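You operate a simulated robot arm through the tools that you are given. There is no shell and no other tool. Be economical: measure what you need, move in short steps, check, and stop when the job is done.

You run a simulated robot arm. Do the job below in one go: nothing can be reset, and whatever is moved stays where it is left.

TASK
Count 8 clips into the empty clips bin, shelve it and show OK.
Fine: slide it under the counting tray's spout; it goes to its place on the upper shelf.

It is judged by the outcome, as a careful person would: the job done as asked, and still so three seconds after it is handed in. It fails if anything else is knocked over, pushed out of place, dropped, spilled or broken.

THE ROBOT
A 6-joint arm with a two-finger parallel gripper on a trunk, on a base that drives. Base frame: it is fixed to the floor where the robot stands at the start and does not move with it; the origin is under the middle of the robot, x ahead of it, y to its left, z up. Readings come in m, degrees, newtons and seconds.
With the tool pointing down near the work surface it reaches from about 0.36 to 0.82 m from the robot's upright axis, wherever it stands. Its first joint turns from -166.0 to 166.0 degrees. Places, roughly: blocks shutter [0.4, -0.9, 1]; clips place on the upper shelf [0.5, -1.3, 1]; clips shutter [0.3, -1.3, 1]; count slider [0.7, 0.2, 1.2]; green gate pad [0.7, 0, 1.1]; marked spot under the counting tray [0.8, 0.1, 0.9]; screws shutter [0.3, -1.1, 1]; spacers shutter [0.3, -1.3, 0.6]. Payload 3.91 kg.
The tool frame sits at the grasp point between the pads (the TCP): z along the fingers, y along the line on which they close. The tips reach 0.03 m beyond it. Largest opening 0.11 m; finger width 0.02, thickness 0.01; the body of the gripper, 0.048 by 0.112 m, starts 0.055 m behind the TCP.
Orientation is that of the tool frame in the base frame, as a unit quaternion [x, y, z, w]. With the fingers straight down and closing along the base's y, the tool's x points along the base's -x, its y along +y and its z along -z.

THE INTERFACE
- The arm moves only by the tool jog_arm. Its arguments are lists of equal length, an entry for each row: "translation": the shift along the tool's x, y, z in units of 50 mm (1.0 is 50 mm), a list of three; "turn": the turn, a rotation vector about the tool's x, y, z in units of 5 degrees (1.0 is 5 degrees), a list of three; "jaw": the gripper command, from -1 (shut) to 1 (fully open), values between in proportion. In form: {"translation": [[x, y, z], ...], "turn": [[rx, ry, rz], ...], "jaw": [jaw, ...]}. A call has 1 to 8 rows; each row shifts and turns the commanded pose from where the row before left it, along the tool's axes as they then stand. A call with a number of a shift or a turn outside -1 to 1 is refused whole. A row lasts 0.2 s, in which the tool goes at most 0.05 m and 8.6 degrees; a call with a longer step from one row to the next is refused whole, and so is a gripper value outside its range. A pose out of reach is approached as far as the arm can. The call stops where the force on the tool passes 40 N (or 10 N more than at its start, if that is more) or the arm is blocked; 0.2 s more then pass. Each finger travels about 0.045 m/s and halts on what it meets, pressing with about 28 N; the grip force reading is that of the motor and also rises with nothing between the fingers. The clock runs only during rows and for 0.2 s after the last one: add rows that do not move to give the fingers time. The reply holds the time, the measured pose of the TCP, the force on the tool along the base axes, the opening and the grip force, in the units named above and with some noise, with the torque about the TCP (base axes, N m) and any sound that the robot's microphone picked up.
- Cameras (640 x 400 px; columns grow to the right, rows downward): "scene" is now at [-0.0007, 0.1188, 1.6193]; the picture's right is [-0.41, -0.91, 0.00], its down [-0.59, 0.27, -0.76] and it looks along [0.69, -0.32, -0.65] (base axes); focal length 252 px, centre (320, 200). "wrist" rides on the gripper at [0.077, 0.007, -0.115] in the tool frame; the picture's right is [-0.09, 1.00, 0.00], its down [-0.80, -0.07, -0.59] and it looks along [-0.59, -0.05, 0.80] (tool axes); focal length 270 px, centre (320, 200). There is no depth. A picture from a camera that has moved, and an enlarged one, comes with that camera's place and axes in the base frame and with its lens.
- camera(camera): a new picture of that camera. The clock stands still meanwhile.
- raise_lower(by): slides the trunk up (or, below 0, down) by that many m; the arm and the scene camera ride with it, the base frame stays. It gives what a move gives, with no picture.
- base_move(legs): drives the robot by 1 to 6 legs, each [ahead, turn to the left] in m and degrees, along the robot's own axes; the way and the turn of a leg run together, so that a leg with both is an arc; at most 1.5 m and 180 degrees a leg. The arm and the cameras ride along, it lands a little off, and it stops where it bumps. It gives what a move gives.
- pan_tilt(pan, tilt): turns the head with the scene camera to pan (to the left, within 155 degrees either way) and tilt (down, from -29 to 69), counted from straight ahead of the robot. It gives what a move gives.
- inspect(camera, box): a new picture of the part [left, top, right, bottom] of that camera's present view, enlarged. The clock stands still meanwhile.
- job_done(): hands the job in; it is judged then, once.

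Go step by step. Nothing tells you exact positions but the pictures and the camera data: compare them with the known pose of the tool, close in by small moves and look again before you grip or let go. The budget is 120 turns and 90 pictures, counting those below and the enlarged ones. Unless the task says otherwise, let go and move clear before handing in, and close with one line.

The tools are called after "Call:" as a command line: name --argument value ..., lists and objects as JSON in quotes. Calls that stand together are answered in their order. jog_arm: Moves the arm, as the interface text tells. Its arguments: {"type":"object","properties":{"translation":{"type":"array","items":{"type":"array","items":{"type":"number"}}},"turn":{"type":"array","items":{"type":"array","items":{"type":"number"}}},"jaw":{"type":"array","items":{"type":"number"}}},"required":["translation","turn","jaw"]} The other tools are called the same way: raise_lower (by) slides the trunk up or down; base_move (legs) drives the base; pan_tilt (pan, tilt) turns the head that bears the scene camera; camera (camera) takes a picture; inspect (camera, box) takes an enlarged picture of a part of a camera's view; job_done () hands the job in.

At the start:

```text
time_s: 0.0
ee_pos: [0.2928, 0.2026, 1.4174]
tcp_rot: [0.005, 1.0, 0.001, 0.0]
ft_force: [0.0, 0.2, 0.1]
wrist_torque: [0.01, 0.03, 0.01]
gripper_width: 0.1101
finger_force: 0.1
trunk travel left (down, up): [-0.575, 0.035]
robot x, y, heading: [0.0035, 0.0104, 0.0]
head pan, tilt: [-24.5, 40.3]
```

scene: 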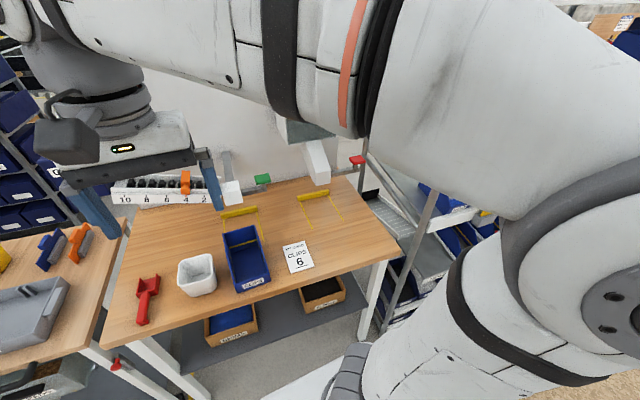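
wrist: 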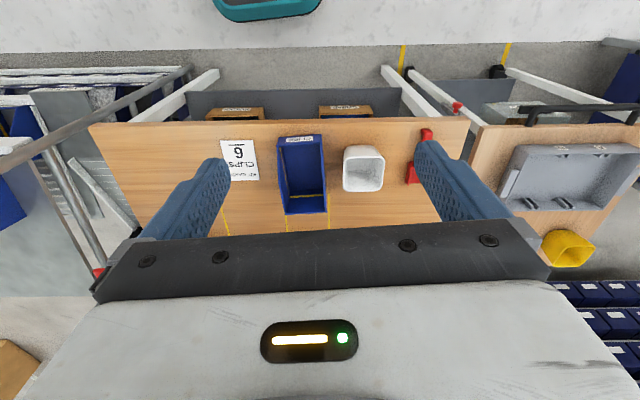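

I see a bench with a blue bin, a card reading "CLIPS 6", a count scale with an orange slider, a green pad and a red one. First I take close looks.

Call:
inspect --camera "scene" --box '[100, 130, 260, 230]'

Call:
inspect --camera "scene" --box '[200, 140, 400, 300]'

Call:
pan_tilt --pan 10 --tilt 35

Call:
camera --camera "scene"

```text
4.00 times, centred on (180, 180) of scene
camera zoom: at [-0.0007, 0.1188, 1.6193], right [-0.41, -0.91, 0.0], down [-0.59, 0.27, -0.76], along [0.69, -0.32, -0.65], focal length 1009 px, centre (880, 280)
```

zoom: 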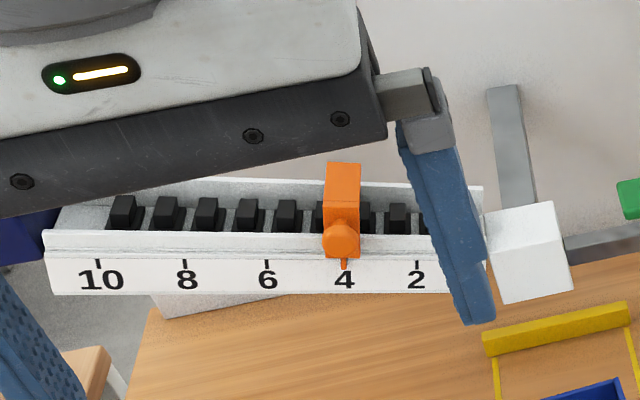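

```text
2.50 times, centred on (300, 220) of scene
camera zoom: at [-0.0007, 0.1188, 1.6193], right [-0.41, -0.91, 0.0], down [-0.59, 0.27, -0.76], along [0.69, -0.32, -0.65], focal length 631 px, centre (370, 150)
```

zoom: 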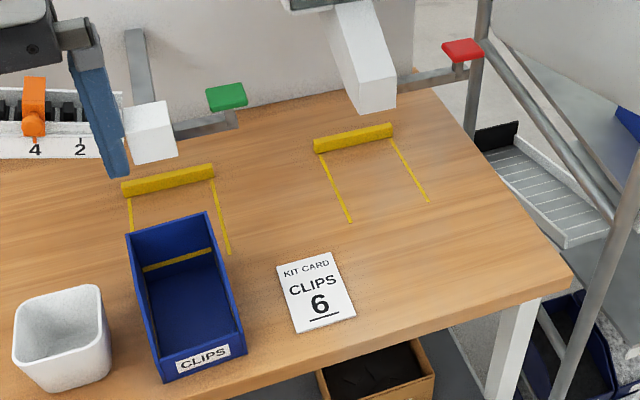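

```text
time_s: 1.0
ee_pos: [0.2932, 0.202, 1.4166]
tcp_rot: [0.005, 1.0, 0.0, 0.001]
ft_force: [0.4, -0.7, -0.2]
wrist_torque: [0.0, -0.01, -0.03]
gripper_width: 0.1098
finger_force: 0.0
trunk travel left (down, up): [-0.575, 0.035]
robot x, y, heading: [0.0011, 0.0067, -0.1]
head pan, tilt: [10.0, 35.0]
```

```text
85 pictures are left
camera scene: at [0.0087, 0.1691, 1.6273], right [0.17, -0.98, 0.0], down [-0.56, -0.1, -0.82], along [0.81, 0.14, -0.57], focal length 252 px, centre (320, 200)
```

scene: 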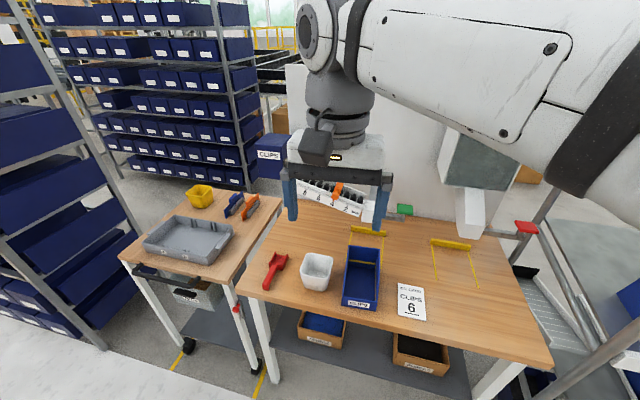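

The slider stands at 4 and the task says 8. Next I look to the right at the shelf.

Call:
pan_tilt --pan -75 --tilt 30

Call:
camera --camera "scene"

```text
time_s: 2.6
ee_pos: [0.2936, 0.2028, 1.4172]
tcp_rot: [0.005, 1.0, 0.001, 0.001]
ft_force: [0.2, 0.0, 0.0]
wrist_torque: [-0.02, -0.01, 0.02]
gripper_width: 0.11
finger_force: 0.0
trunk travel left (down, up): [-0.575, 0.035]
robot x, y, heading: [0.0042, 0.0092, 0.1]
head pan, tilt: [-75.0, 30.0]
```

```text
84 pictures are left
camera scene: at [-0.0544, 0.0665, 1.6351], right [-0.97, -0.26, 0.0], down [-0.13, 0.48, -0.87], along [0.23, -0.84, -0.5], focal length 252 px, centre (320, 200)
```

scene: 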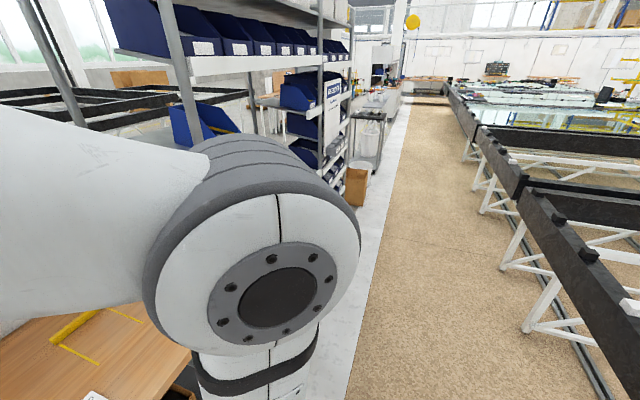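

The shoulder hides the shelf from here. I return to the counting tray and look closer.

Call:
pan_tilt --pan 5 --tilt 35

Call:
jog_arm --translation '[[0, 1, 0], [0, 1, 0], [0, 1, 0], [0, 1, 0], [1, 0, 0], [1, 0, 0]]' --turn '[[0, 0, 0], [0, 0, 0], [0, 0, 0], [0, 0, 0], [0, 0, 0], [0, 0, 0]]' --jaw '[-1, -1, -1, -1, -1, -1]'

Call:
camera --camera "scene"

Call:
camera --camera "wrist"

```text
time_s: 4.1
ee_pos: [0.2936, 0.2018, 1.4168]
tcp_rot: [0.004, 1.0, 0.0, -0.001]
ft_force: [-0.1, 0.5, 0.5]
wrist_torque: [-0.01, -0.02, 0.02]
gripper_width: 0.11
finger_force: 0.2
trunk travel left (down, up): [-0.575, 0.035]
robot x, y, heading: [-0.0012, 0.0089, 0.1]
head pan, tilt: [5.0, 35.0]
```

```text
time_s: 5.5
ee_pos: [0.1932, 0.4045, 1.4172]
tcp_rot: [0.003, 1.0, 0.0, 0.0]
ft_force: [0.3, -0.4, 0.5]
wrist_torque: [0.0, -0.04, 0.0]
gripper_width: 0.0001
finger_force: 14.3
trunk travel left (down, up): [-0.575, 0.035]
robot x, y, heading: [0.0012, 0.0054, 0.2]
head pan, tilt: [5.0, 35.0]
```

```text
83 pictures are left
camera scene: at [0.0093, 0.1619, 1.6273], right [0.09, -1.0, 0.0], down [-0.57, -0.05, -0.82], along [0.82, 0.07, -0.57], focal length 252 px, centre (320, 200)
```

scene: 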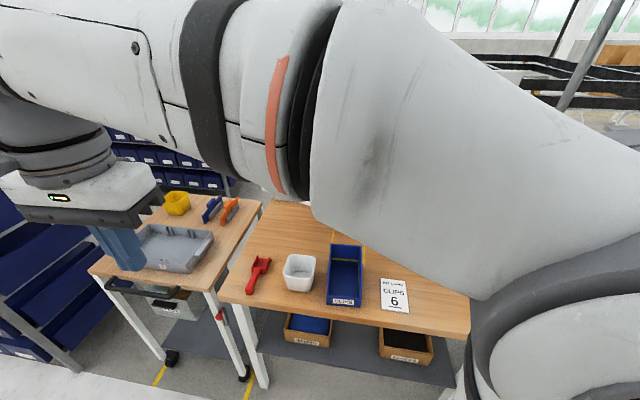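

```text
82 pictures are left
camera wrist: at [0.1164, 0.4122, 1.5316], right [0.1, 1.0, 0.0], down [0.8, -0.08, 0.59], along [0.59, -0.06, -0.8], focal length 270 px, centre (320, 200)
```

wrist: 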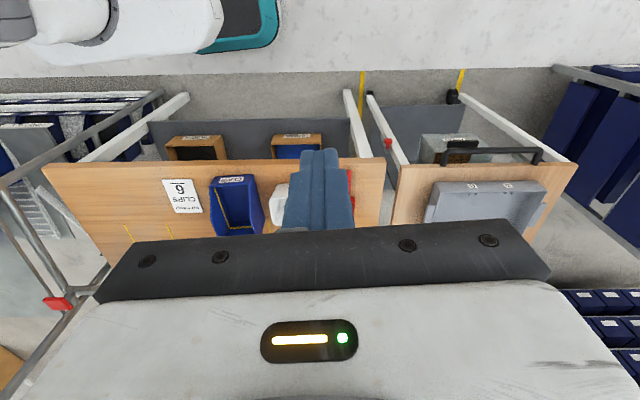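

The upper arm blocks the head's view here, so I swing the arm to the right side.

Call:
jog_arm --translation '[[0, -1, 0], [0, -1, 0], [0, -1, 0], [0, -1, 0], [0, -1, 0], [0, -1, 0], [0, -1, 0], [0, -1, 0]]' --turn '[[0, 0, 0], [0, 0, 0], [0, 0, 0], [0, 0, 0], [0, 0, 0], [0, 0, 0], [0, 0, 0], [0, 0, 0]]' --jaw '[-1, -1, -1, -1, -1, -1, -1, -1]'

Call:
jog_arm --translation '[[0, -1, 0], [0, -1, 0], [0, -1, 0], [0, -1, 0], [0, -1, 0], [0, -1, 0], [0, -1, 0], [0, -1, 0]]' --turn '[[0, 0, 0], [0, 0, 0], [0, 0, 0], [0, 0, 0], [0, 0, 0], [0, 0, 0], [0, 0, 0], [0, 0, 0]]' --jaw '[-1, -1, -1, -1, -1, -1, -1, -1]'

Call:
camera --camera "scene"

Call:
camera --camera "wrist"

```text
time_s: 7.3
ee_pos: [0.1957, 0.0044, 1.4161]
tcp_rot: [0.0, 1.0, 0.0, -0.01]
ft_force: [0.1, -0.5, -0.8]
wrist_torque: [-0.01, 0.02, -0.01]
gripper_width: 0.0
finger_force: 28.0
trunk travel left (down, up): [-0.575, 0.035]
robot x, y, heading: [-0.0011, 0.0076, -0.2]
head pan, tilt: [5.0, 35.0]
```

```text
time_s: 8.0
ee_pos: [0.2117, -0.0658, 1.4224]
tcp_rot: [-0.138, 0.99, -0.01, 0.013]
ft_force: [-0.6, -0.3, 0.5]
wrist_torque: [-0.04, 0.02, 0.02]
gripper_width: 0.0
finger_force: 28.2
trunk travel left (down, up): [-0.575, 0.035]
robot x, y, heading: [0.0017, 0.0071, -0.1]
head pan, tilt: [5.0, 35.0]
stopped in row 3: the arm was blocked; the commanded pose is now the measured one
```

```text
81 pictures are left
camera scene: at [0.0108, 0.1625, 1.6269], right [0.09, -1.0, 0.0], down [-0.57, -0.05, -0.82], along [0.82, 0.07, -0.57], focal length 252 px, centre (320, 200)
```

scene: 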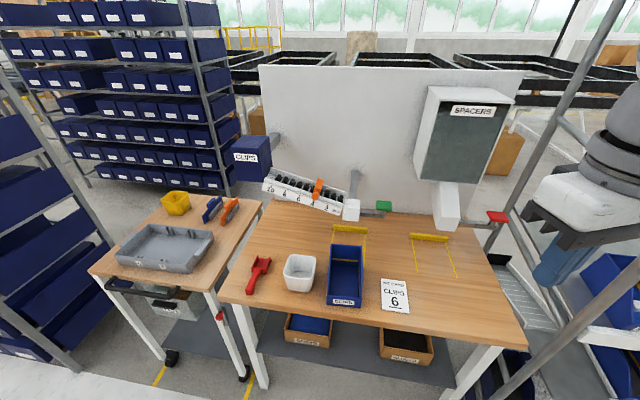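

```text
80 pictures are left
camera wrist: at [0.1326, -0.0793, 1.5347], right [-0.19, 0.98, -0.02], down [0.77, 0.16, 0.61], along [0.61, 0.1, -0.79], focal length 270 px, centre (320, 200)
```

wrist: 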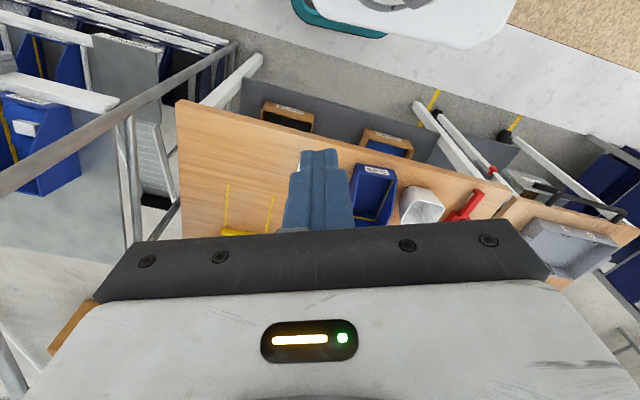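

Now the tray is visible: a sloped chute feeding a spout, with the green gate pad beside it. I zoom in.

Call:
inspect --camera "scene" --box '[225, 120, 415, 240]'

Call:
inspect --camera "scene" --box '[280, 200, 440, 320]'

```text
3.33 times, centred on (320, 180) of scene
camera zoom: at [0.0108, 0.1625, 1.6269], right [0.09, -1.0, 0.0], down [-0.57, -0.05, -0.82], along [0.82, 0.07, -0.57], focal length 841 px, centre (320, 267)
```

zoom: 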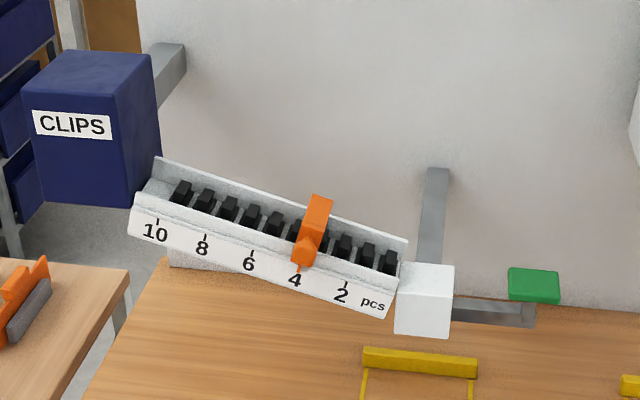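

```text
3.33 times, centred on (360, 260) of scene
camera zoom: at [0.0108, 0.1625, 1.6269], right [0.09, -1.0, 0.0], down [-0.57, -0.05, -0.82], along [0.82, 0.07, -0.57], focal length 841 px, centre (187, 0)
```

zoom: 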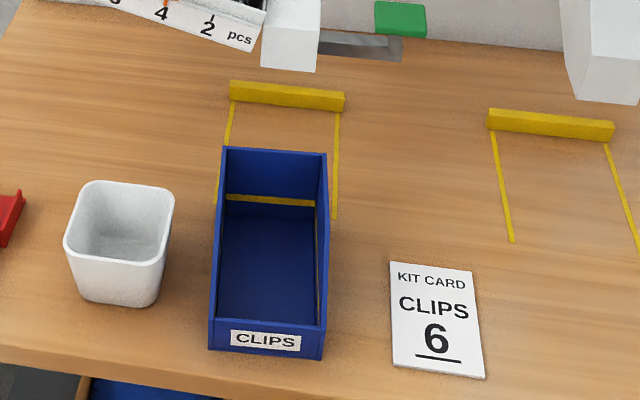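

The bin is already lined up with the marked lane. Before touching anything I want to see the shelf and its shutter.

Call:
pan_tilt --pan -45 --tilt 35

Call:
camera --camera "scene"

```text
time_s: 9.2
ee_pos: [0.2094, -0.0667, 1.4217]
tcp_rot: [-0.139, 0.99, -0.01, 0.014]
ft_force: [0.2, -0.3, -0.1]
wrist_torque: [-0.03, 0.02, 0.0]
gripper_width: 0.0
finger_force: 28.4
trunk travel left (down, up): [-0.575, 0.035]
robot x, y, heading: [0.0015, 0.0042, 0.3]
head pan, tilt: [-45.0, 35.0]
```

```text
77 pictures are left
camera scene: at [0.0121, 0.1539, 1.6338], right [0.0, -1.0, 0.0], down [-0.51, 0.0, -0.86], along [0.86, 0.0, -0.51], focal length 252 px, centre (320, 200)
```

scene: 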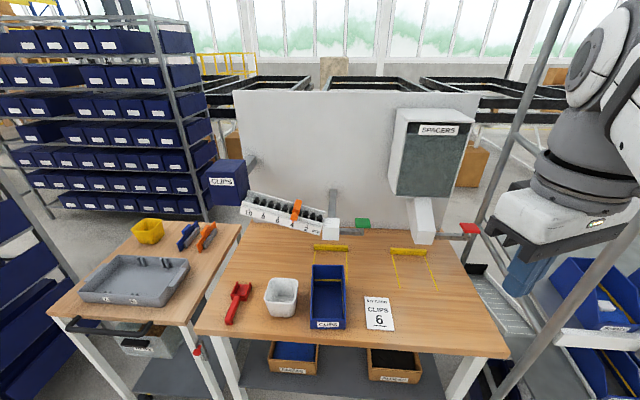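

The head seems to lag its reading; I pan again and take another picture.

Call:
pan_tilt --pan -50 --tilt 30

Call:
camera --camera "scene"

```text
time_s: 9.9
ee_pos: [0.2107, -0.0675, 1.4248]
tcp_rot: [-0.139, 0.99, -0.01, 0.015]
ft_force: [-0.1, 0.0, -0.1]
wrist_torque: [0.0, 0.0, 0.01]
gripper_width: 0.0001
finger_force: 28.6
trunk travel left (down, up): [-0.575, 0.035]
robot x, y, heading: [-0.0005, 0.0094, -0.1]
head pan, tilt: [-50.0, 30.0]
```

```text
76 pictures are left
camera scene: at [-0.0193, 0.0854, 1.6351], right [-0.76, -0.65, 0.0], down [-0.32, 0.38, -0.87], along [0.56, -0.66, -0.5], focal length 252 px, centre (320, 200)
```

scene: 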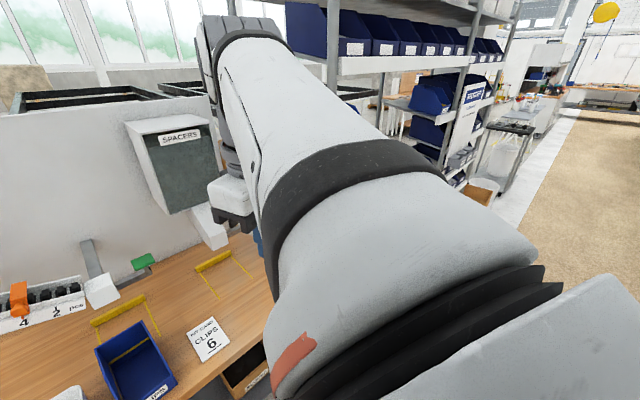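

The arm still hides the shelf, so I back off a little and drive over to look at it directly.

Call:
base_move --legs '[[-0.28, 0], [0, -90], [1.1, 0], [0, 90]]'

Call:
pan_tilt --pan 0 --tilt 30

Call:
camera --camera "scene"

Call:
camera --camera "wrist"

```text
time_s: 15.8
ee_pos: [-0.3517, -0.1993, 1.4229]
tcp_rot: [0.6, 0.8, -0.017, 0.003]
ft_force: [-0.1, 0.3, -0.1]
wrist_torque: [-0.03, 0.0, 0.01]
gripper_width: 0.0
finger_force: 27.6
trunk travel left (down, up): [-0.575, 0.035]
robot x, y, heading: [-0.2996, 0.0121, -89.1]
head pan, tilt: [-50.0, 30.0]
stopped in leg 2: the robot was blocked; the commanded pose is now the measured one
```

```text
time_s: 17.0
ee_pos: [-0.3532, -0.2002, 1.4232]
tcp_rot: [0.599, 0.8, -0.016, 0.003]
ft_force: [0.1, -0.6, -0.3]
wrist_torque: [0.01, -0.02, 0.01]
gripper_width: 0.0
finger_force: 28.0
trunk travel left (down, up): [-0.575, 0.035]
robot x, y, heading: [-0.3026, 0.0125, -89.1]
head pan, tilt: [0.0, 30.0]
```

```text
75 pictures are left
camera scene: at [-0.1544, -0.0043, 1.6351], right [-1.0, -0.02, 0.0], down [-0.01, 0.5, -0.87], along [0.01, -0.87, -0.5], focal length 252 px, centre (320, 200)
```

scene: 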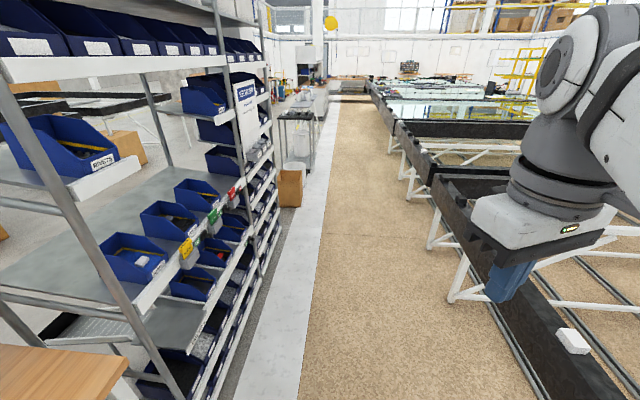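

```text
74 pictures are left
camera wrist: at [-0.3663, -0.1206, 1.535], right [0.98, 0.2, -0.02], down [0.17, -0.77, 0.61], along [0.11, -0.61, -0.79], focal length 270 px, centre (320, 200)
```

wrist: 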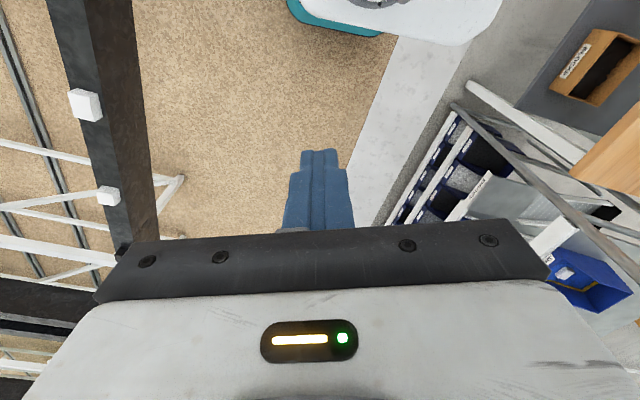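

The turn stopped just short, and the shelf is now visible with coloured tags on its edge. I zoom in on it.

Call:
inspect --camera "scene" --box '[90, 140, 290, 300]'

Call:
pan_tilt --pan -60 --tilt 45

Call:
camera --camera "scene"

```text
2.50 times, centred on (190, 220) of scene
camera zoom: at [-0.1544, -0.0043, 1.6351], right [-1.0, -0.02, 0.0], down [-0.01, 0.5, -0.87], along [0.01, -0.87, -0.5], focal length 631 px, centre (645, 150)
```

zoom: 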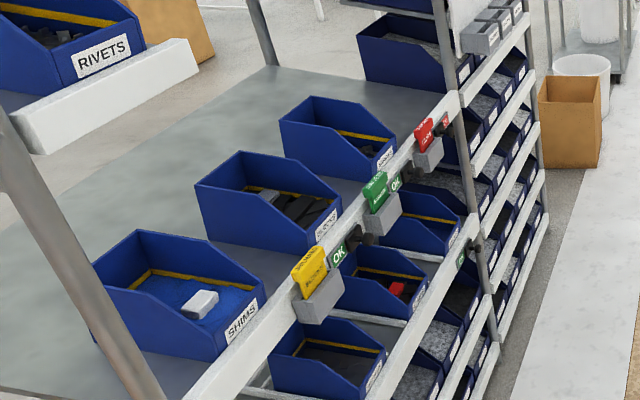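

```text
time_s: 18.3
ee_pos: [-0.3518, -0.2003, 1.4213]
tcp_rot: [0.599, 0.801, -0.015, 0.003]
ft_force: [0.4, 0.4, -0.2]
wrist_torque: [0.0, 0.01, 0.03]
gripper_width: 0.0002
finger_force: 28.3
trunk travel left (down, up): [-0.575, 0.035]
robot x, y, heading: [-0.3026, 0.0129, -88.9]
head pan, tilt: [-60.0, 45.0]
```

```text
72 pictures are left
camera scene: at [-0.2255, 0.0442, 1.6125], right [-0.52, 0.86, 0.0], down [0.61, 0.36, -0.71], along [-0.61, -0.36, -0.71], focal length 252 px, centre (320, 200)
```

scene: 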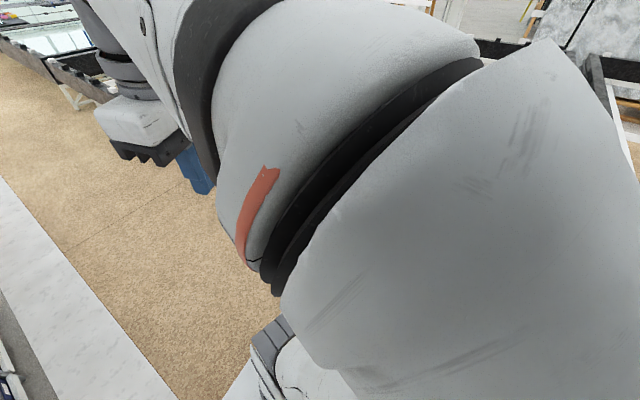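

The shelf edge carries tags with sliding shutters: two show OK and the farthest, clips, shows red. I drive on to face it.

Call:
base_move --legs '[[1.15, 0]]'

Call:
pan_tilt --pan 50 --tilt 35

Call:
camera --camera "scene"

```text
time_s: 24.1
ee_pos: [-0.3387, -1.3465, 1.4234]
tcp_rot: [0.603, 0.798, -0.015, 0.003]
ft_force: [-0.1, 0.1, 0.4]
wrist_torque: [0.01, 0.01, -0.01]
gripper_width: 0.0001
finger_force: 28.2
trunk travel left (down, up): [-0.575, 0.035]
robot x, y, heading: [-0.2895, -1.1342, -89.2]
head pan, tilt: [-60.0, 45.0]
```

```text
time_s: 26.0
ee_pos: [-0.3397, -1.3484, 1.4205]
tcp_rot: [0.602, 0.798, -0.012, 0.002]
ft_force: [0.4, -0.2, -0.1]
wrist_torque: [0.0, 0.0, -0.01]
gripper_width: 0.0001
finger_force: 28.0
trunk travel left (down, up): [-0.575, 0.035]
robot x, y, heading: [-0.2871, -1.1329, -89.3]
head pan, tilt: [50.0, 35.0]
```

```text
71 pictures are left
camera scene: at [-0.1653, -1.1447, 1.6228], right [-0.95, 0.3, 0.0], down [0.18, 0.59, -0.79], along [-0.24, -0.75, -0.61], focal length 252 px, centre (320, 200)
```

scene: 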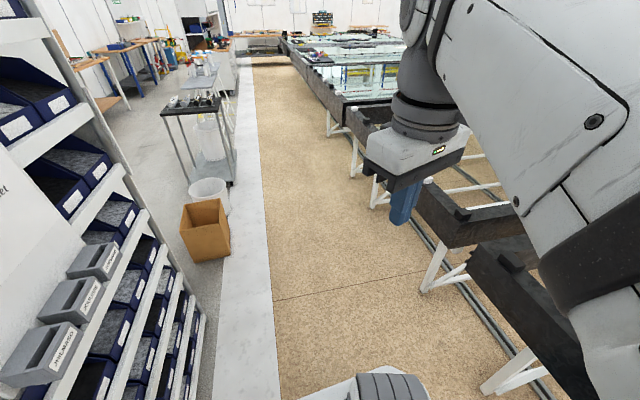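

The head was still turning; picture again.

Call:
pan_tilt --pan 65 --tilt 38

Call:
jog_arm --translation '[[0, 0, 0], [0, 0, 0], [0, 0, 0], [0, 0, 0]]' --turn '[[0, 0, 0], [0, 0, 0], [0, 0, 0], [0, 0, 0]]' --jaw '[-1, -1, -1, -1]'

Call:
camera --camera "scene"

```text
time_s: 26.8
ee_pos: [-0.3375, -1.3482, 1.4212]
tcp_rot: [0.603, 0.798, -0.012, 0.002]
ft_force: [0.2, 1.5, 0.1]
wrist_torque: [0.01, 0.0, 0.02]
gripper_width: 0.0
finger_force: 28.0
trunk travel left (down, up): [-0.575, 0.035]
robot x, y, heading: [-0.2881, -1.1373, -89.4]
head pan, tilt: [65.0, 38.0]
```

```text
time_s: 27.8
ee_pos: [-0.3384, -1.3479, 1.4214]
tcp_rot: [0.603, 0.798, -0.012, 0.001]
ft_force: [-0.1, -0.3, 0.8]
wrist_torque: [0.02, 0.0, 0.01]
gripper_width: 0.0001
finger_force: 28.8
trunk travel left (down, up): [-0.575, 0.035]
robot x, y, heading: [-0.2843, -1.1369, -89.4]
head pan, tilt: [65.0, 38.0]
```

```text
70 pictures are left
camera scene: at [-0.1648, -1.1447, 1.6225], right [-0.96, 0.29, 0.0], down [0.18, 0.59, -0.79], along [-0.23, -0.75, -0.62], focal length 252 px, centre (320, 200)
```

scene: 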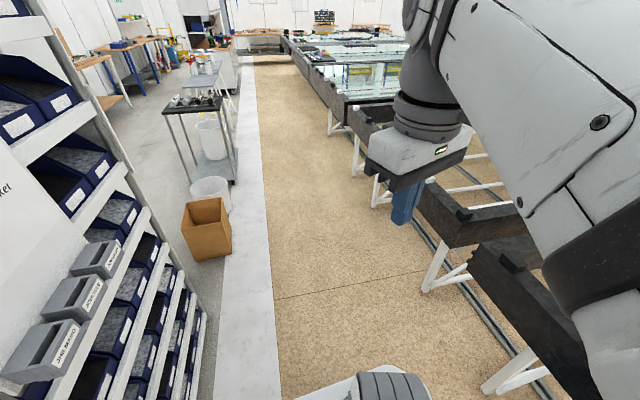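

The head appears stuck near pan -16; I try stepping it.

Call:
pan_tilt --pan 0 --tilt 25

Call:
pan_tilt --pan 50 --tilt 35

Call:
camera --camera "scene"

```text
time_s: 29.2
ee_pos: [-0.3377, -1.3467, 1.4235]
tcp_rot: [0.603, 0.798, -0.016, 0.003]
ft_force: [-0.9, 0.1, -0.2]
wrist_torque: [-0.01, 0.02, -0.02]
gripper_width: 0.0003
finger_force: 28.6
trunk travel left (down, up): [-0.575, 0.035]
robot x, y, heading: [-0.2874, -1.1343, -89.3]
head pan, tilt: [0.0, 25.0]
```

```text
time_s: 30.3
ee_pos: [-0.3382, -1.3486, 1.4234]
tcp_rot: [0.603, 0.798, -0.015, 0.002]
ft_force: [0.1, -0.2, -0.2]
wrist_torque: [0.03, -0.01, -0.01]
gripper_width: 0.0
finger_force: 28.2
trunk travel left (down, up): [-0.575, 0.035]
robot x, y, heading: [-0.2872, -1.1338, -89.2]
head pan, tilt: [50.0, 35.0]
```

```text
69 pictures are left
camera scene: at [-0.0715, -1.1183, 1.6273], right [-0.64, -0.77, 0.0], down [-0.44, 0.36, -0.82], along [0.63, -0.52, -0.57], focal length 252 px, centre (320, 200)
```

scene: 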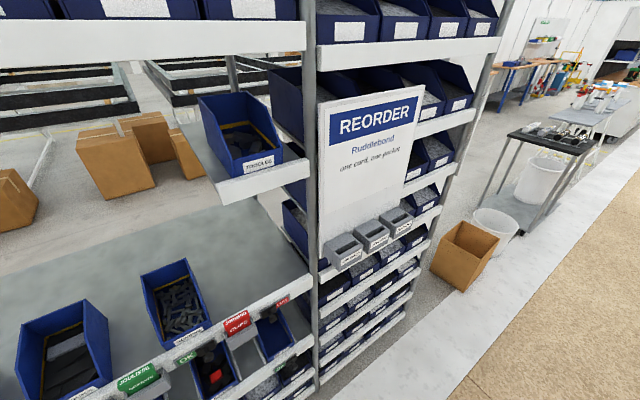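

Head works stepwise. Now a zoom on the clips place.

Call:
pan_tilt --pan 70 --tilt 45

Call:
camera --camera "scene"

Call:
inspect --camera "scene" --box '[180, 140, 440, 300]'

```text
time_s: 31.2
ee_pos: [-0.3393, -1.3467, 1.4229]
tcp_rot: [0.603, 0.798, -0.016, 0.003]
ft_force: [0.8, -0.7, 0.1]
wrist_torque: [-0.02, 0.01, -0.01]
gripper_width: 0.0003
finger_force: 28.3
trunk travel left (down, up): [-0.575, 0.035]
robot x, y, heading: [-0.2877, -1.1374, -89.5]
head pan, tilt: [70.0, 45.0]
```

```text
68 pictures are left
camera scene: at [-0.0628, -1.0894, 1.6125], right [-0.33, -0.94, 0.0], down [-0.67, 0.24, -0.71], along [0.67, -0.24, -0.71], focal length 252 px, centre (320, 200)
```

scene: 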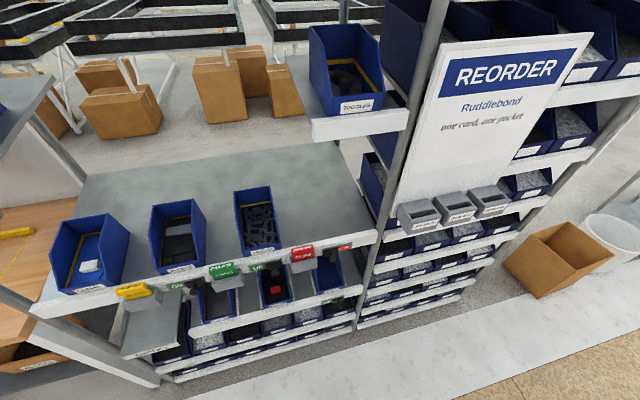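

```text
2.46 times, centred on (310, 220) of scene
camera zoom: at [-0.0628, -1.0894, 1.6125], right [-0.33, -0.94, 0.0], down [-0.67, 0.24, -0.71], along [0.67, -0.24, -0.71], focal length 621 px, centre (345, 151)
```

zoom: 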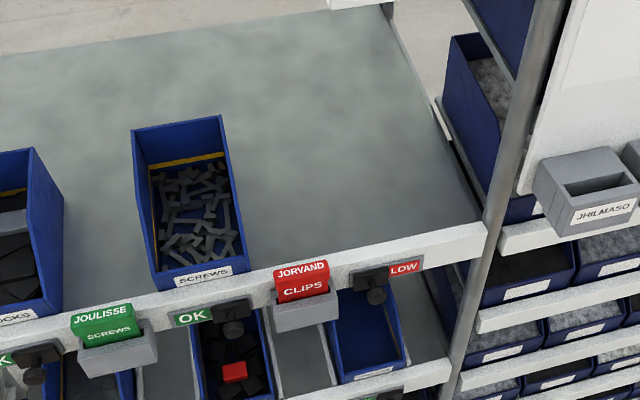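

Clear now: the clips place is the empty slot right of SCREWS, under a small overhanging shelf, and its shutter shows LOW with the knob at left; sliding the knob right shows OK. I go back to the bench for the filling.

Call:
base_move --legs '[[-1.14, 0], [0, 89.3], [0.3, 0]]'

Call:
pan_tilt --pan 0 --tilt 35

Call:
camera --camera "scene"

```text
time_s: 39.9
ee_pos: [-0.1166, -0.1046, 1.4242]
tcp_rot: [-0.021, 1.0, -0.011, 0.011]
ft_force: [0.7, 0.2, 0.1]
wrist_torque: [-0.03, 0.01, 0.01]
gripper_width: 0.0001
finger_force: 28.1
trunk travel left (down, up): [-0.575, 0.035]
robot x, y, heading: [-0.3028, 0.0201, -14.4]
head pan, tilt: [70.0, 45.0]
stopped in leg 2: the robot was blocked; the commanded pose is now the measured one
```

```text
time_s: 41.3
ee_pos: [-0.116, -0.1057, 1.4227]
tcp_rot: [-0.022, 1.0, -0.01, 0.012]
ft_force: [0.1, 0.0, -0.9]
wrist_torque: [0.02, 0.02, 0.0]
gripper_width: 0.0
finger_force: 28.4
trunk travel left (down, up): [-0.575, 0.035]
robot x, y, heading: [-0.2994, 0.0202, -14.2]
head pan, tilt: [0.0, 35.0]
```

```text
66 pictures are left
camera scene: at [-0.2533, 0.1632, 1.6296], right [-0.19, -0.98, 0.0], down [-0.54, 0.1, -0.83], along [0.82, -0.16, -0.55], focal length 252 px, centre (320, 200)
```

scene: 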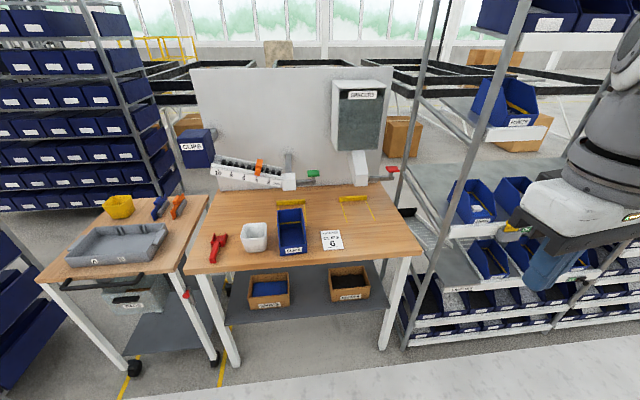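

The bench is undisturbed; the base's rear probably meets the conveyor. I go forward along an arc instead.

Call:
base_move --legs '[[0.15, 0], [0, 14.3], [0.15, 0]]'

Call:
pan_tilt --pan 5 --tilt 38

Call:
camera --camera "scene"

```text
time_s: 44.5
ee_pos: [0.2077, -0.0914, 1.4226]
tcp_rot: [-0.146, 0.989, -0.008, 0.011]
ft_force: [0.2, -0.1, 0.0]
wrist_torque: [0.01, 0.05, 0.0]
gripper_width: 0.0
finger_force: 28.0
trunk travel left (down, up): [-0.575, 0.035]
robot x, y, heading: [-0.0038, -0.0199, -0.4]
head pan, tilt: [0.0, 35.0]
```

```text
time_s: 45.2
ee_pos: [0.2054, -0.0928, 1.4229]
tcp_rot: [-0.148, 0.989, -0.008, 0.012]
ft_force: [0.0, -0.7, -0.4]
wrist_torque: [0.0, 0.03, 0.01]
gripper_width: 0.0
finger_force: 28.4
trunk travel left (down, up): [-0.575, 0.035]
robot x, y, heading: [-0.0072, -0.0193, -0.1]
head pan, tilt: [5.0, 38.0]
```

```text
65 pictures are left
camera scene: at [0.0042, 0.1377, 1.6256], right [0.09, -1.0, 0.0], down [-0.59, -0.05, -0.81], along [0.81, 0.07, -0.59], focal length 252 px, centre (320, 200)
```

scene: 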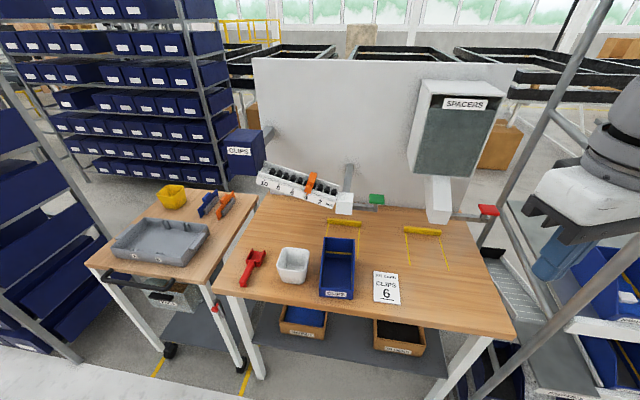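

Base is back in place. I straighten the tool to the bench's slight yaw (about -4.5°) and move toward the tray, staying high.

Call:
jog_arm --translation '[[-1, 0, 0], [-1, 0, 0], [-1, 0, 0], [-1, 0, 0], [-1, 0, 0], [-0.5, 0, 0]]' --turn '[[0, 0, 1], [0, 0, 1], [0, 0, 1], [0, 0, 1], [0, 0, 0.26], [0, 0, 0]]' --jaw '[-1, -1, -1, -1, -1, -1]'

Call:
jog_arm --translation '[[0, 1, 0], [0, 1, 0], [0, 1, 0], [0, 1, 0], [0, 0, 0.5], [0, 0, 0]]' --turn '[[0, 0, 0], [0, 0, 0], [0, 0, 0], [0, 0, 0], [0, 0, 0], [0, 0, 0]]' --jaw '[-1, -1, -1, -1, -1, -1]'

Call:
camera --camera "wrist"

Call:
camera --camera "scene"

```text
time_s: 46.6
ee_pos: [0.4779, -0.0635, 1.4279]
tcp_rot: [0.039, 0.999, -0.006, 0.014]
ft_force: [0.1, 0.6, -1.9]
wrist_torque: [0.02, -0.03, 0.0]
gripper_width: 0.0
finger_force: 28.0
trunk travel left (down, up): [-0.575, 0.035]
robot x, y, heading: [-0.0068, -0.0145, -0.3]
head pan, tilt: [5.0, 38.0]
```

```text
time_s: 48.0
ee_pos: [0.4931, 0.136, 1.4005]
tcp_rot: [0.039, 0.999, -0.006, 0.014]
ft_force: [-0.2, 0.4, 0.5]
wrist_torque: [-0.01, 0.02, 0.01]
gripper_width: 0.0
finger_force: 28.2
trunk travel left (down, up): [-0.575, 0.035]
robot x, y, heading: [-0.0032, -0.019, -0.4]
head pan, tilt: [5.0, 38.0]
```

```text
64 pictures are left
camera wrist: at [0.4142, 0.1501, 1.5132], right [0.17, 0.99, -0.01], down [0.78, -0.13, 0.62], along [0.61, -0.11, -0.79], focal length 270 px, centre (320, 200)
```

wrist: 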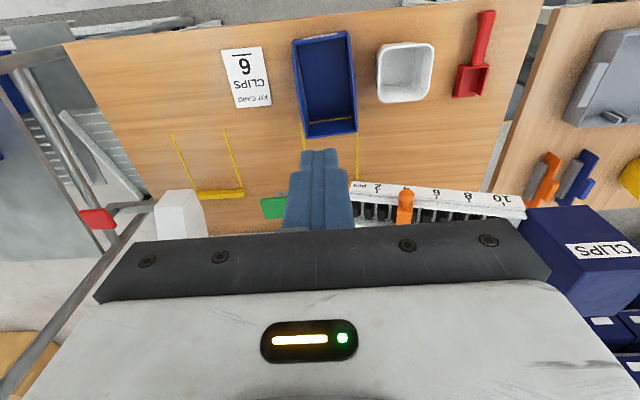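

```text
63 pictures are left
camera scene: at [0.0038, 0.1371, 1.6227], right [0.08, -1.0, 0.0], down [-0.61, -0.05, -0.79], along [0.79, 0.07, -0.62], focal length 252 px, centre (320, 200)
```

scene: 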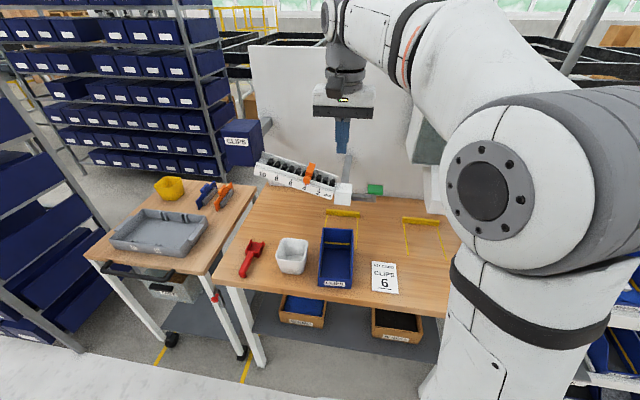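

Knob triangulates to about (0.693, 0.236, 1.162) and mark 8 lies about 90 mm left and 40 mm up. I zoom for details of slider and gate.

Call:
inspect --camera "wrist" --box '[340, 160, 540, 260]'

Call:
inspect --camera "scene" --box '[240, 140, 400, 240]'

Call:
inspect --camera "wrist" --box '[250, 20, 450, 150]'

```text
3.20 times, centred on (440, 210) of wrist
camera zoom: at [0.4142, 0.1501, 1.5132], right [0.17, 0.99, -0.01], down [0.78, -0.13, 0.62], along [0.61, -0.11, -0.79], focal length 865 px, centre (-64, 168)
```

zoom: 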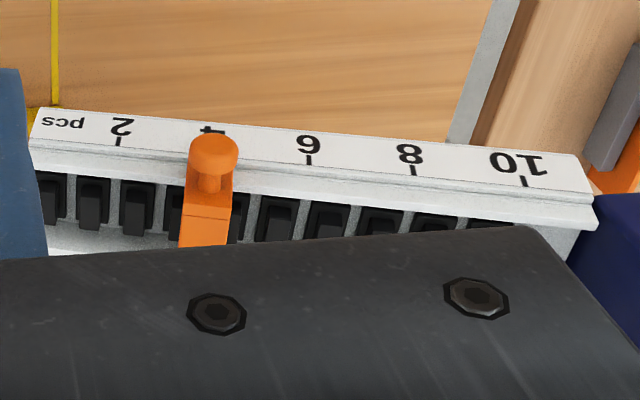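

```text
4.00 times, centred on (320, 190) of scene
camera zoom: at [0.0038, 0.1371, 1.6227], right [0.08, -1.0, 0.0], down [-0.61, -0.05, -0.79], along [0.79, 0.07, -0.62], focal length 1009 px, centre (320, 240)
```

zoom: 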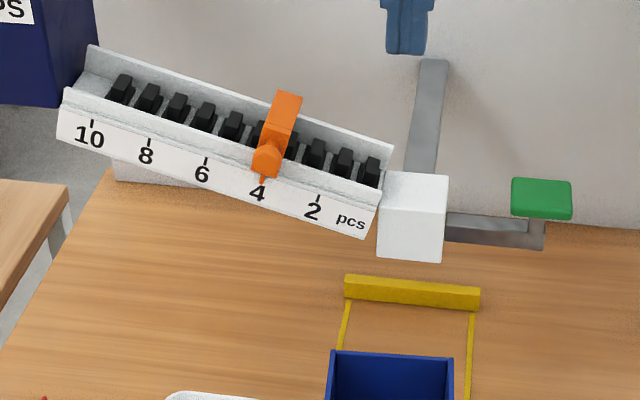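

```text
3.08 times, centred on (350, 85) of wrist
camera zoom: at [0.4142, 0.1501, 1.5132], right [0.17, 0.99, -0.01], down [0.78, -0.13, 0.62], along [0.61, -0.11, -0.79], focal length 832 px, centre (228, 554)
```

zoom: 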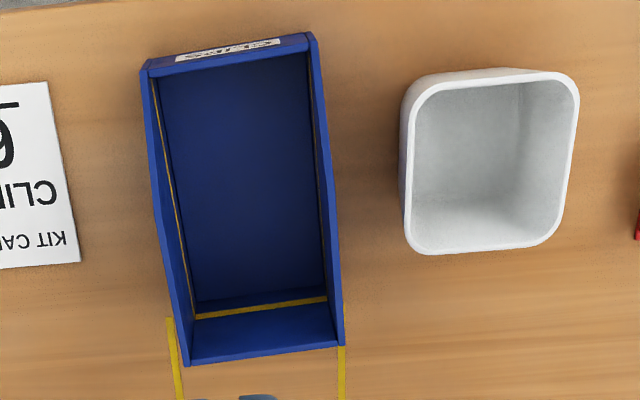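

Geometry is clear. I bring the closed fingers to the right of the knob, high first, then down.

Call:
jog_arm --translation '[[-1, 0.5, 0], [-1, 0.5, 0], [-1, 0, 0], [-0.82, 0, 0], [0, 0, 1], [0, 0, 1], [0, 0, 1], [0, 0, 0]]' --turn '[[0, 0, 0], [0, 0, 0], [0, 0, 0], [0, 0, 0], [0, 0, 0], [0, 0, 0], [0, 0, 0], [0, 0, 0]]' --jaw '[-1, -1, -1, -1, -1, -1, -1, -1]'

Call:
inspect --camera "scene" --box '[240, 120, 400, 220]'

Call:
camera --camera "wrist"

```text
refused: row 1 steps farther than a row can; nothing moved
```

```text
4.00 times, centred on (320, 170) of scene
camera zoom: at [0.0038, 0.1371, 1.6227], right [0.08, -1.0, 0.0], down [-0.61, -0.05, -0.79], along [0.79, 0.07, -0.62], focal length 1009 px, centre (320, 320)
```

zoom: 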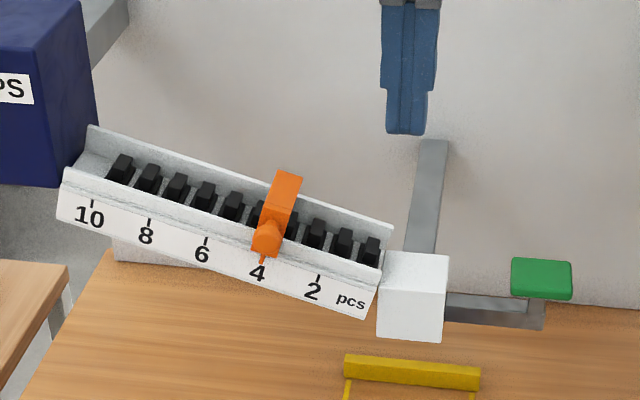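

```text
58 pictures are left
camera wrist: at [0.4142, 0.1501, 1.5132], right [0.17, 0.99, -0.01], down [0.78, -0.13, 0.62], along [0.61, -0.11, -0.79], focal length 270 px, centre (320, 200)
```

wrist: 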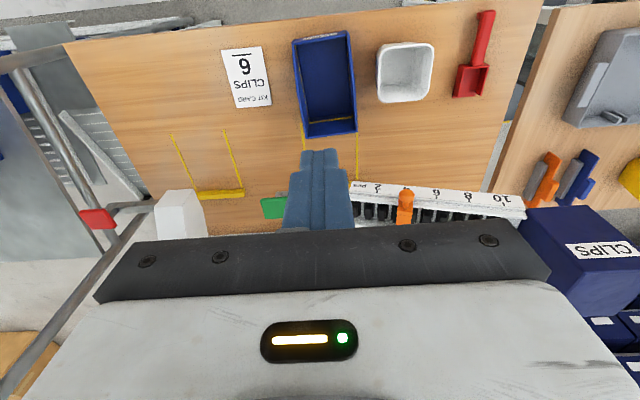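

Refused for the diagonal length; I separate the axes.

Call:
jog_arm --translation '[[-0.95, 0.25, 0], [-0.95, 0.25, 0], [-0.95, 0.25, 0], [-0.95, 0.23, 0], [0, 0, 1], [0, 0, 1], [0, 0, 0.9], [0, 0, 0]]' --turn '[[0, 0, 0], [0, 0, 0], [0, 0, 0], [0, 0, 0], [0, 0, 0], [0, 0, 0], [0, 0, 0], [0, 0, 0]]' --jaw '[-1, -1, -1, -1, -1, -1, -1, -1]'

Call:
inspect --camera "scene" --box '[240, 120, 400, 220]'

Call:
camera --camera "wrist"

```text
time_s: 49.8
ee_pos: [0.667, 0.161, 1.2483]
tcp_rot: [0.038, 0.999, -0.006, 0.014]
ft_force: [0.8, -0.1, 0.3]
wrist_torque: [0.01, -0.03, -0.01]
gripper_width: 0.0
finger_force: 27.7
out of reach, approached as far as the arm can: row 4
trunk travel left (down, up): [-0.575, 0.035]
robot x, y, heading: [-0.0047, -0.0128, -0.4]
head pan, tilt: [5.0, 38.0]
```

```text
4.00 times, centred on (320, 170) of scene
camera zoom: at [0.0032, 0.1368, 1.6228], right [0.08, -1.0, 0.0], down [-0.61, -0.05, -0.79], along [0.79, 0.07, -0.62], focal length 1009 px, centre (320, 320)
```

zoom: 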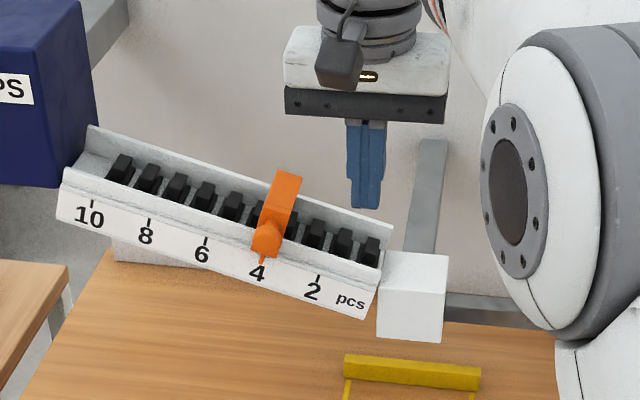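

```text
56 pictures are left
camera wrist: at [0.5853, 0.1751, 1.3609], right [0.16, 0.99, -0.01], down [0.78, -0.13, 0.62], along [0.61, -0.11, -0.79], focal length 270 px, centre (320, 200)
```

wrist: 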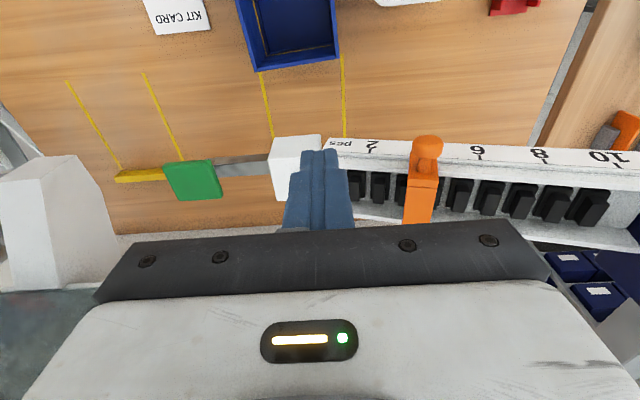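

Knob refined to (0.697, 0.242, 1.162). I shift to x≈0.69, y≈0.19 and descend beside it.

Call:
jog_arm --translation '[[-0.41, 0.63, 0], [0, 0, 0.7], [0, 0, 0.7], [0, 0, 0]]' --turn '[[0, 0, 0], [0, 0, 0], [0, 0, 0], [0, 0, 0]]' --jaw '[-1, -1, -1, -1]'

Call:
inspect --camera "scene" --box '[240, 120, 400, 220]'

Call:
inspect --camera "wrist" --box '[240, 60, 540, 240]'

```text
time_s: 50.8
ee_pos: [0.6901, 0.1899, 1.1796]
tcp_rot: [0.038, 0.999, -0.006, 0.013]
ft_force: [0.5, -0.5, -0.3]
wrist_torque: [-0.01, 0.0, -0.02]
gripper_width: 0.0
finger_force: 27.9
trunk travel left (down, up): [-0.575, 0.035]
robot x, y, heading: [-0.0019, -0.018, -0.3]
head pan, tilt: [5.0, 38.0]
```

```text
4.00 times, centred on (320, 170) of scene
camera zoom: at [0.0034, 0.137, 1.6227], right [0.08, -1.0, 0.0], down [-0.61, -0.05, -0.79], along [0.79, 0.07, -0.62], focal length 1009 px, centre (320, 320)
```

zoom: 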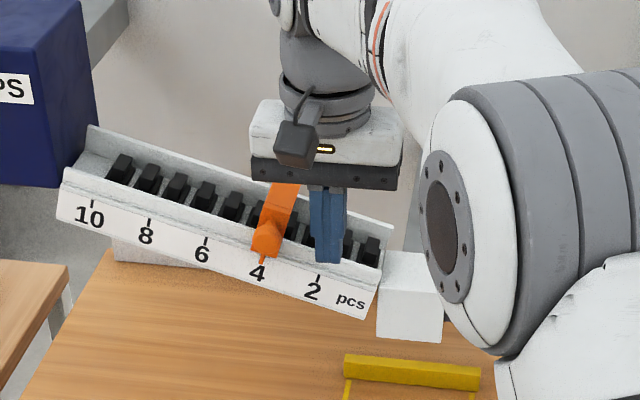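

```text
2.13 times, centred on (390, 150) of wrist
camera zoom: at [0.6101, 0.2049, 1.292], right [0.16, 0.99, -0.01], down [0.78, -0.12, 0.62], along [0.61, -0.11, -0.79], focal length 577 px, centre (171, 307)
```

zoom: 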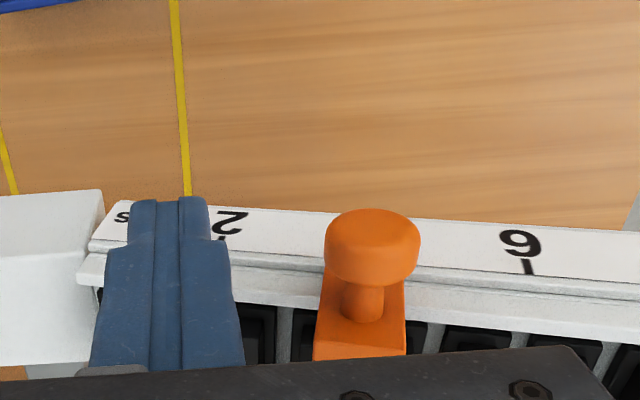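

Fingers are beside the knob at its height, with nothing touched. I push along the slope, half way first.

Call:
jog_arm --translation '[[0, 0.58, 0], [0, 0.3, -0.13], [0, 0.3, -0.13], [0, 0.3, -0.13], [0, 0, 0]]' --turn '[[0, 0, 0], [0, 0, 0], [0, 0, 0], [0, 0, 0], [0, 0, 0]]' --jaw '[-1, -1, -1, -1, -1]'

Call:
inspect --camera "scene" --box '[240, 120, 400, 220]'

```text
time_s: 52.0
ee_pos: [0.6956, 0.2638, 1.1988]
tcp_rot: [0.038, 0.999, -0.005, 0.013]
ft_force: [0.7, 1.4, -0.6]
wrist_torque: [0.0, -0.02, 0.03]
gripper_width: 0.0
finger_force: 28.3
trunk travel left (down, up): [-0.575, 0.035]
robot x, y, heading: [-0.008, -0.0153, -0.1]
head pan, tilt: [5.0, 38.0]
```

```text
4.00 times, centred on (320, 170) of scene
camera zoom: at [0.0039, 0.1369, 1.6227], right [0.08, -1.0, 0.0], down [-0.61, -0.05, -0.79], along [0.79, 0.07, -0.62], focal length 1009 px, centre (320, 320)
```

zoom: 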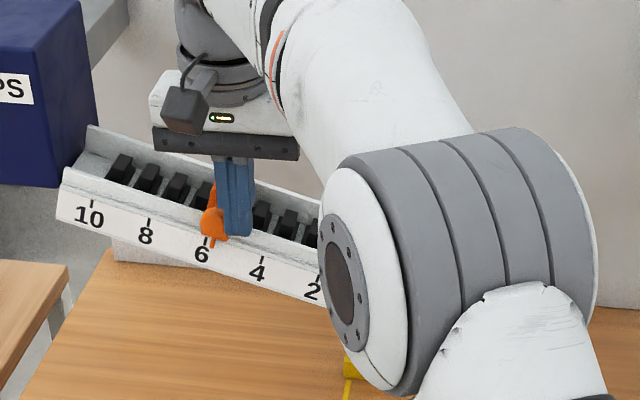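

The pointer is just short of 6; about 52 mm more along the slope brings it to 8.

Call:
jog_arm --translation '[[0, 0.3, -0.13], [0, 0.3, -0.13], [0, 0.28, -0.12], [0, 0, 0]]' --turn '[[0, 0, 0], [0, 0, 0], [0, 0, 0], [0, 0, 0]]' --jaw '[-1, -1, -1, -1]'

Call:
inspect --camera "scene" --box '[240, 140, 320, 190]'

```text
time_s: 53.0
ee_pos: [0.6978, 0.3088, 1.2182]
tcp_rot: [0.039, 0.999, -0.005, 0.013]
ft_force: [-0.2, 0.5, 0.7]
wrist_torque: [-0.01, 0.0, -0.01]
gripper_width: 0.0
finger_force: 27.6
trunk travel left (down, up): [-0.575, 0.035]
robot x, y, heading: [-0.0028, -0.0178, -0.5]
head pan, tilt: [5.0, 38.0]
```

```text
8.00 times, centred on (280, 165) of scene
camera zoom: at [0.0038, 0.137, 1.6227], right [0.08, -1.0, 0.0], down [-0.61, -0.05, -0.79], along [0.79, 0.07, -0.62], focal length 2018 px, centre (640, 480)
```

zoom: 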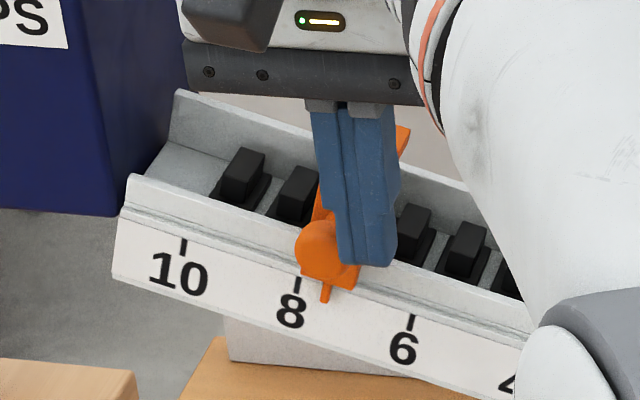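

The pointer is about half a count short of 8; about 11 mm more.

Call:
jog_arm --translation '[[0, 0.21, -0.09], [0, 0, 0]]' --turn '[[0, 0, 0], [0, 0, 0]]' --jaw '[-1, -1]'

Call:
inspect --camera "scene" --box '[240, 140, 320, 190]'

```text
time_s: 53.6
ee_pos: [0.6981, 0.3194, 1.2218]
tcp_rot: [0.038, 0.999, -0.006, 0.013]
ft_force: [0.4, -0.1, 0.0]
wrist_torque: [-0.02, -0.01, -0.04]
gripper_width: 0.0
finger_force: 27.8
trunk travel left (down, up): [-0.575, 0.035]
robot x, y, heading: [-0.003, -0.0171, -0.3]
head pan, tilt: [5.0, 38.0]
```

```text
8.00 times, centred on (280, 165) of scene
camera zoom: at [0.0036, 0.1367, 1.6228], right [0.08, -1.0, 0.0], down [-0.61, -0.05, -0.79], along [0.79, 0.07, -0.62], focal length 2018 px, centre (640, 480)
```

zoom: 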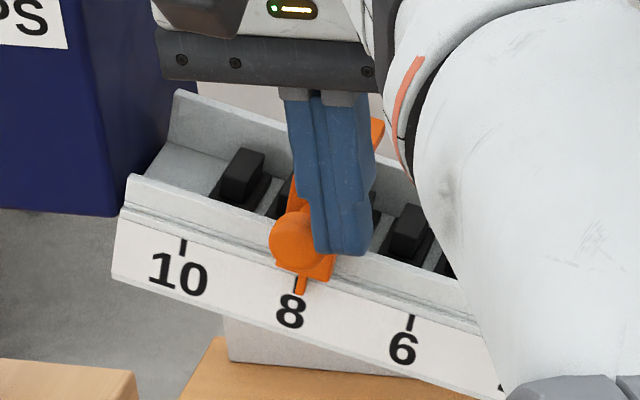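

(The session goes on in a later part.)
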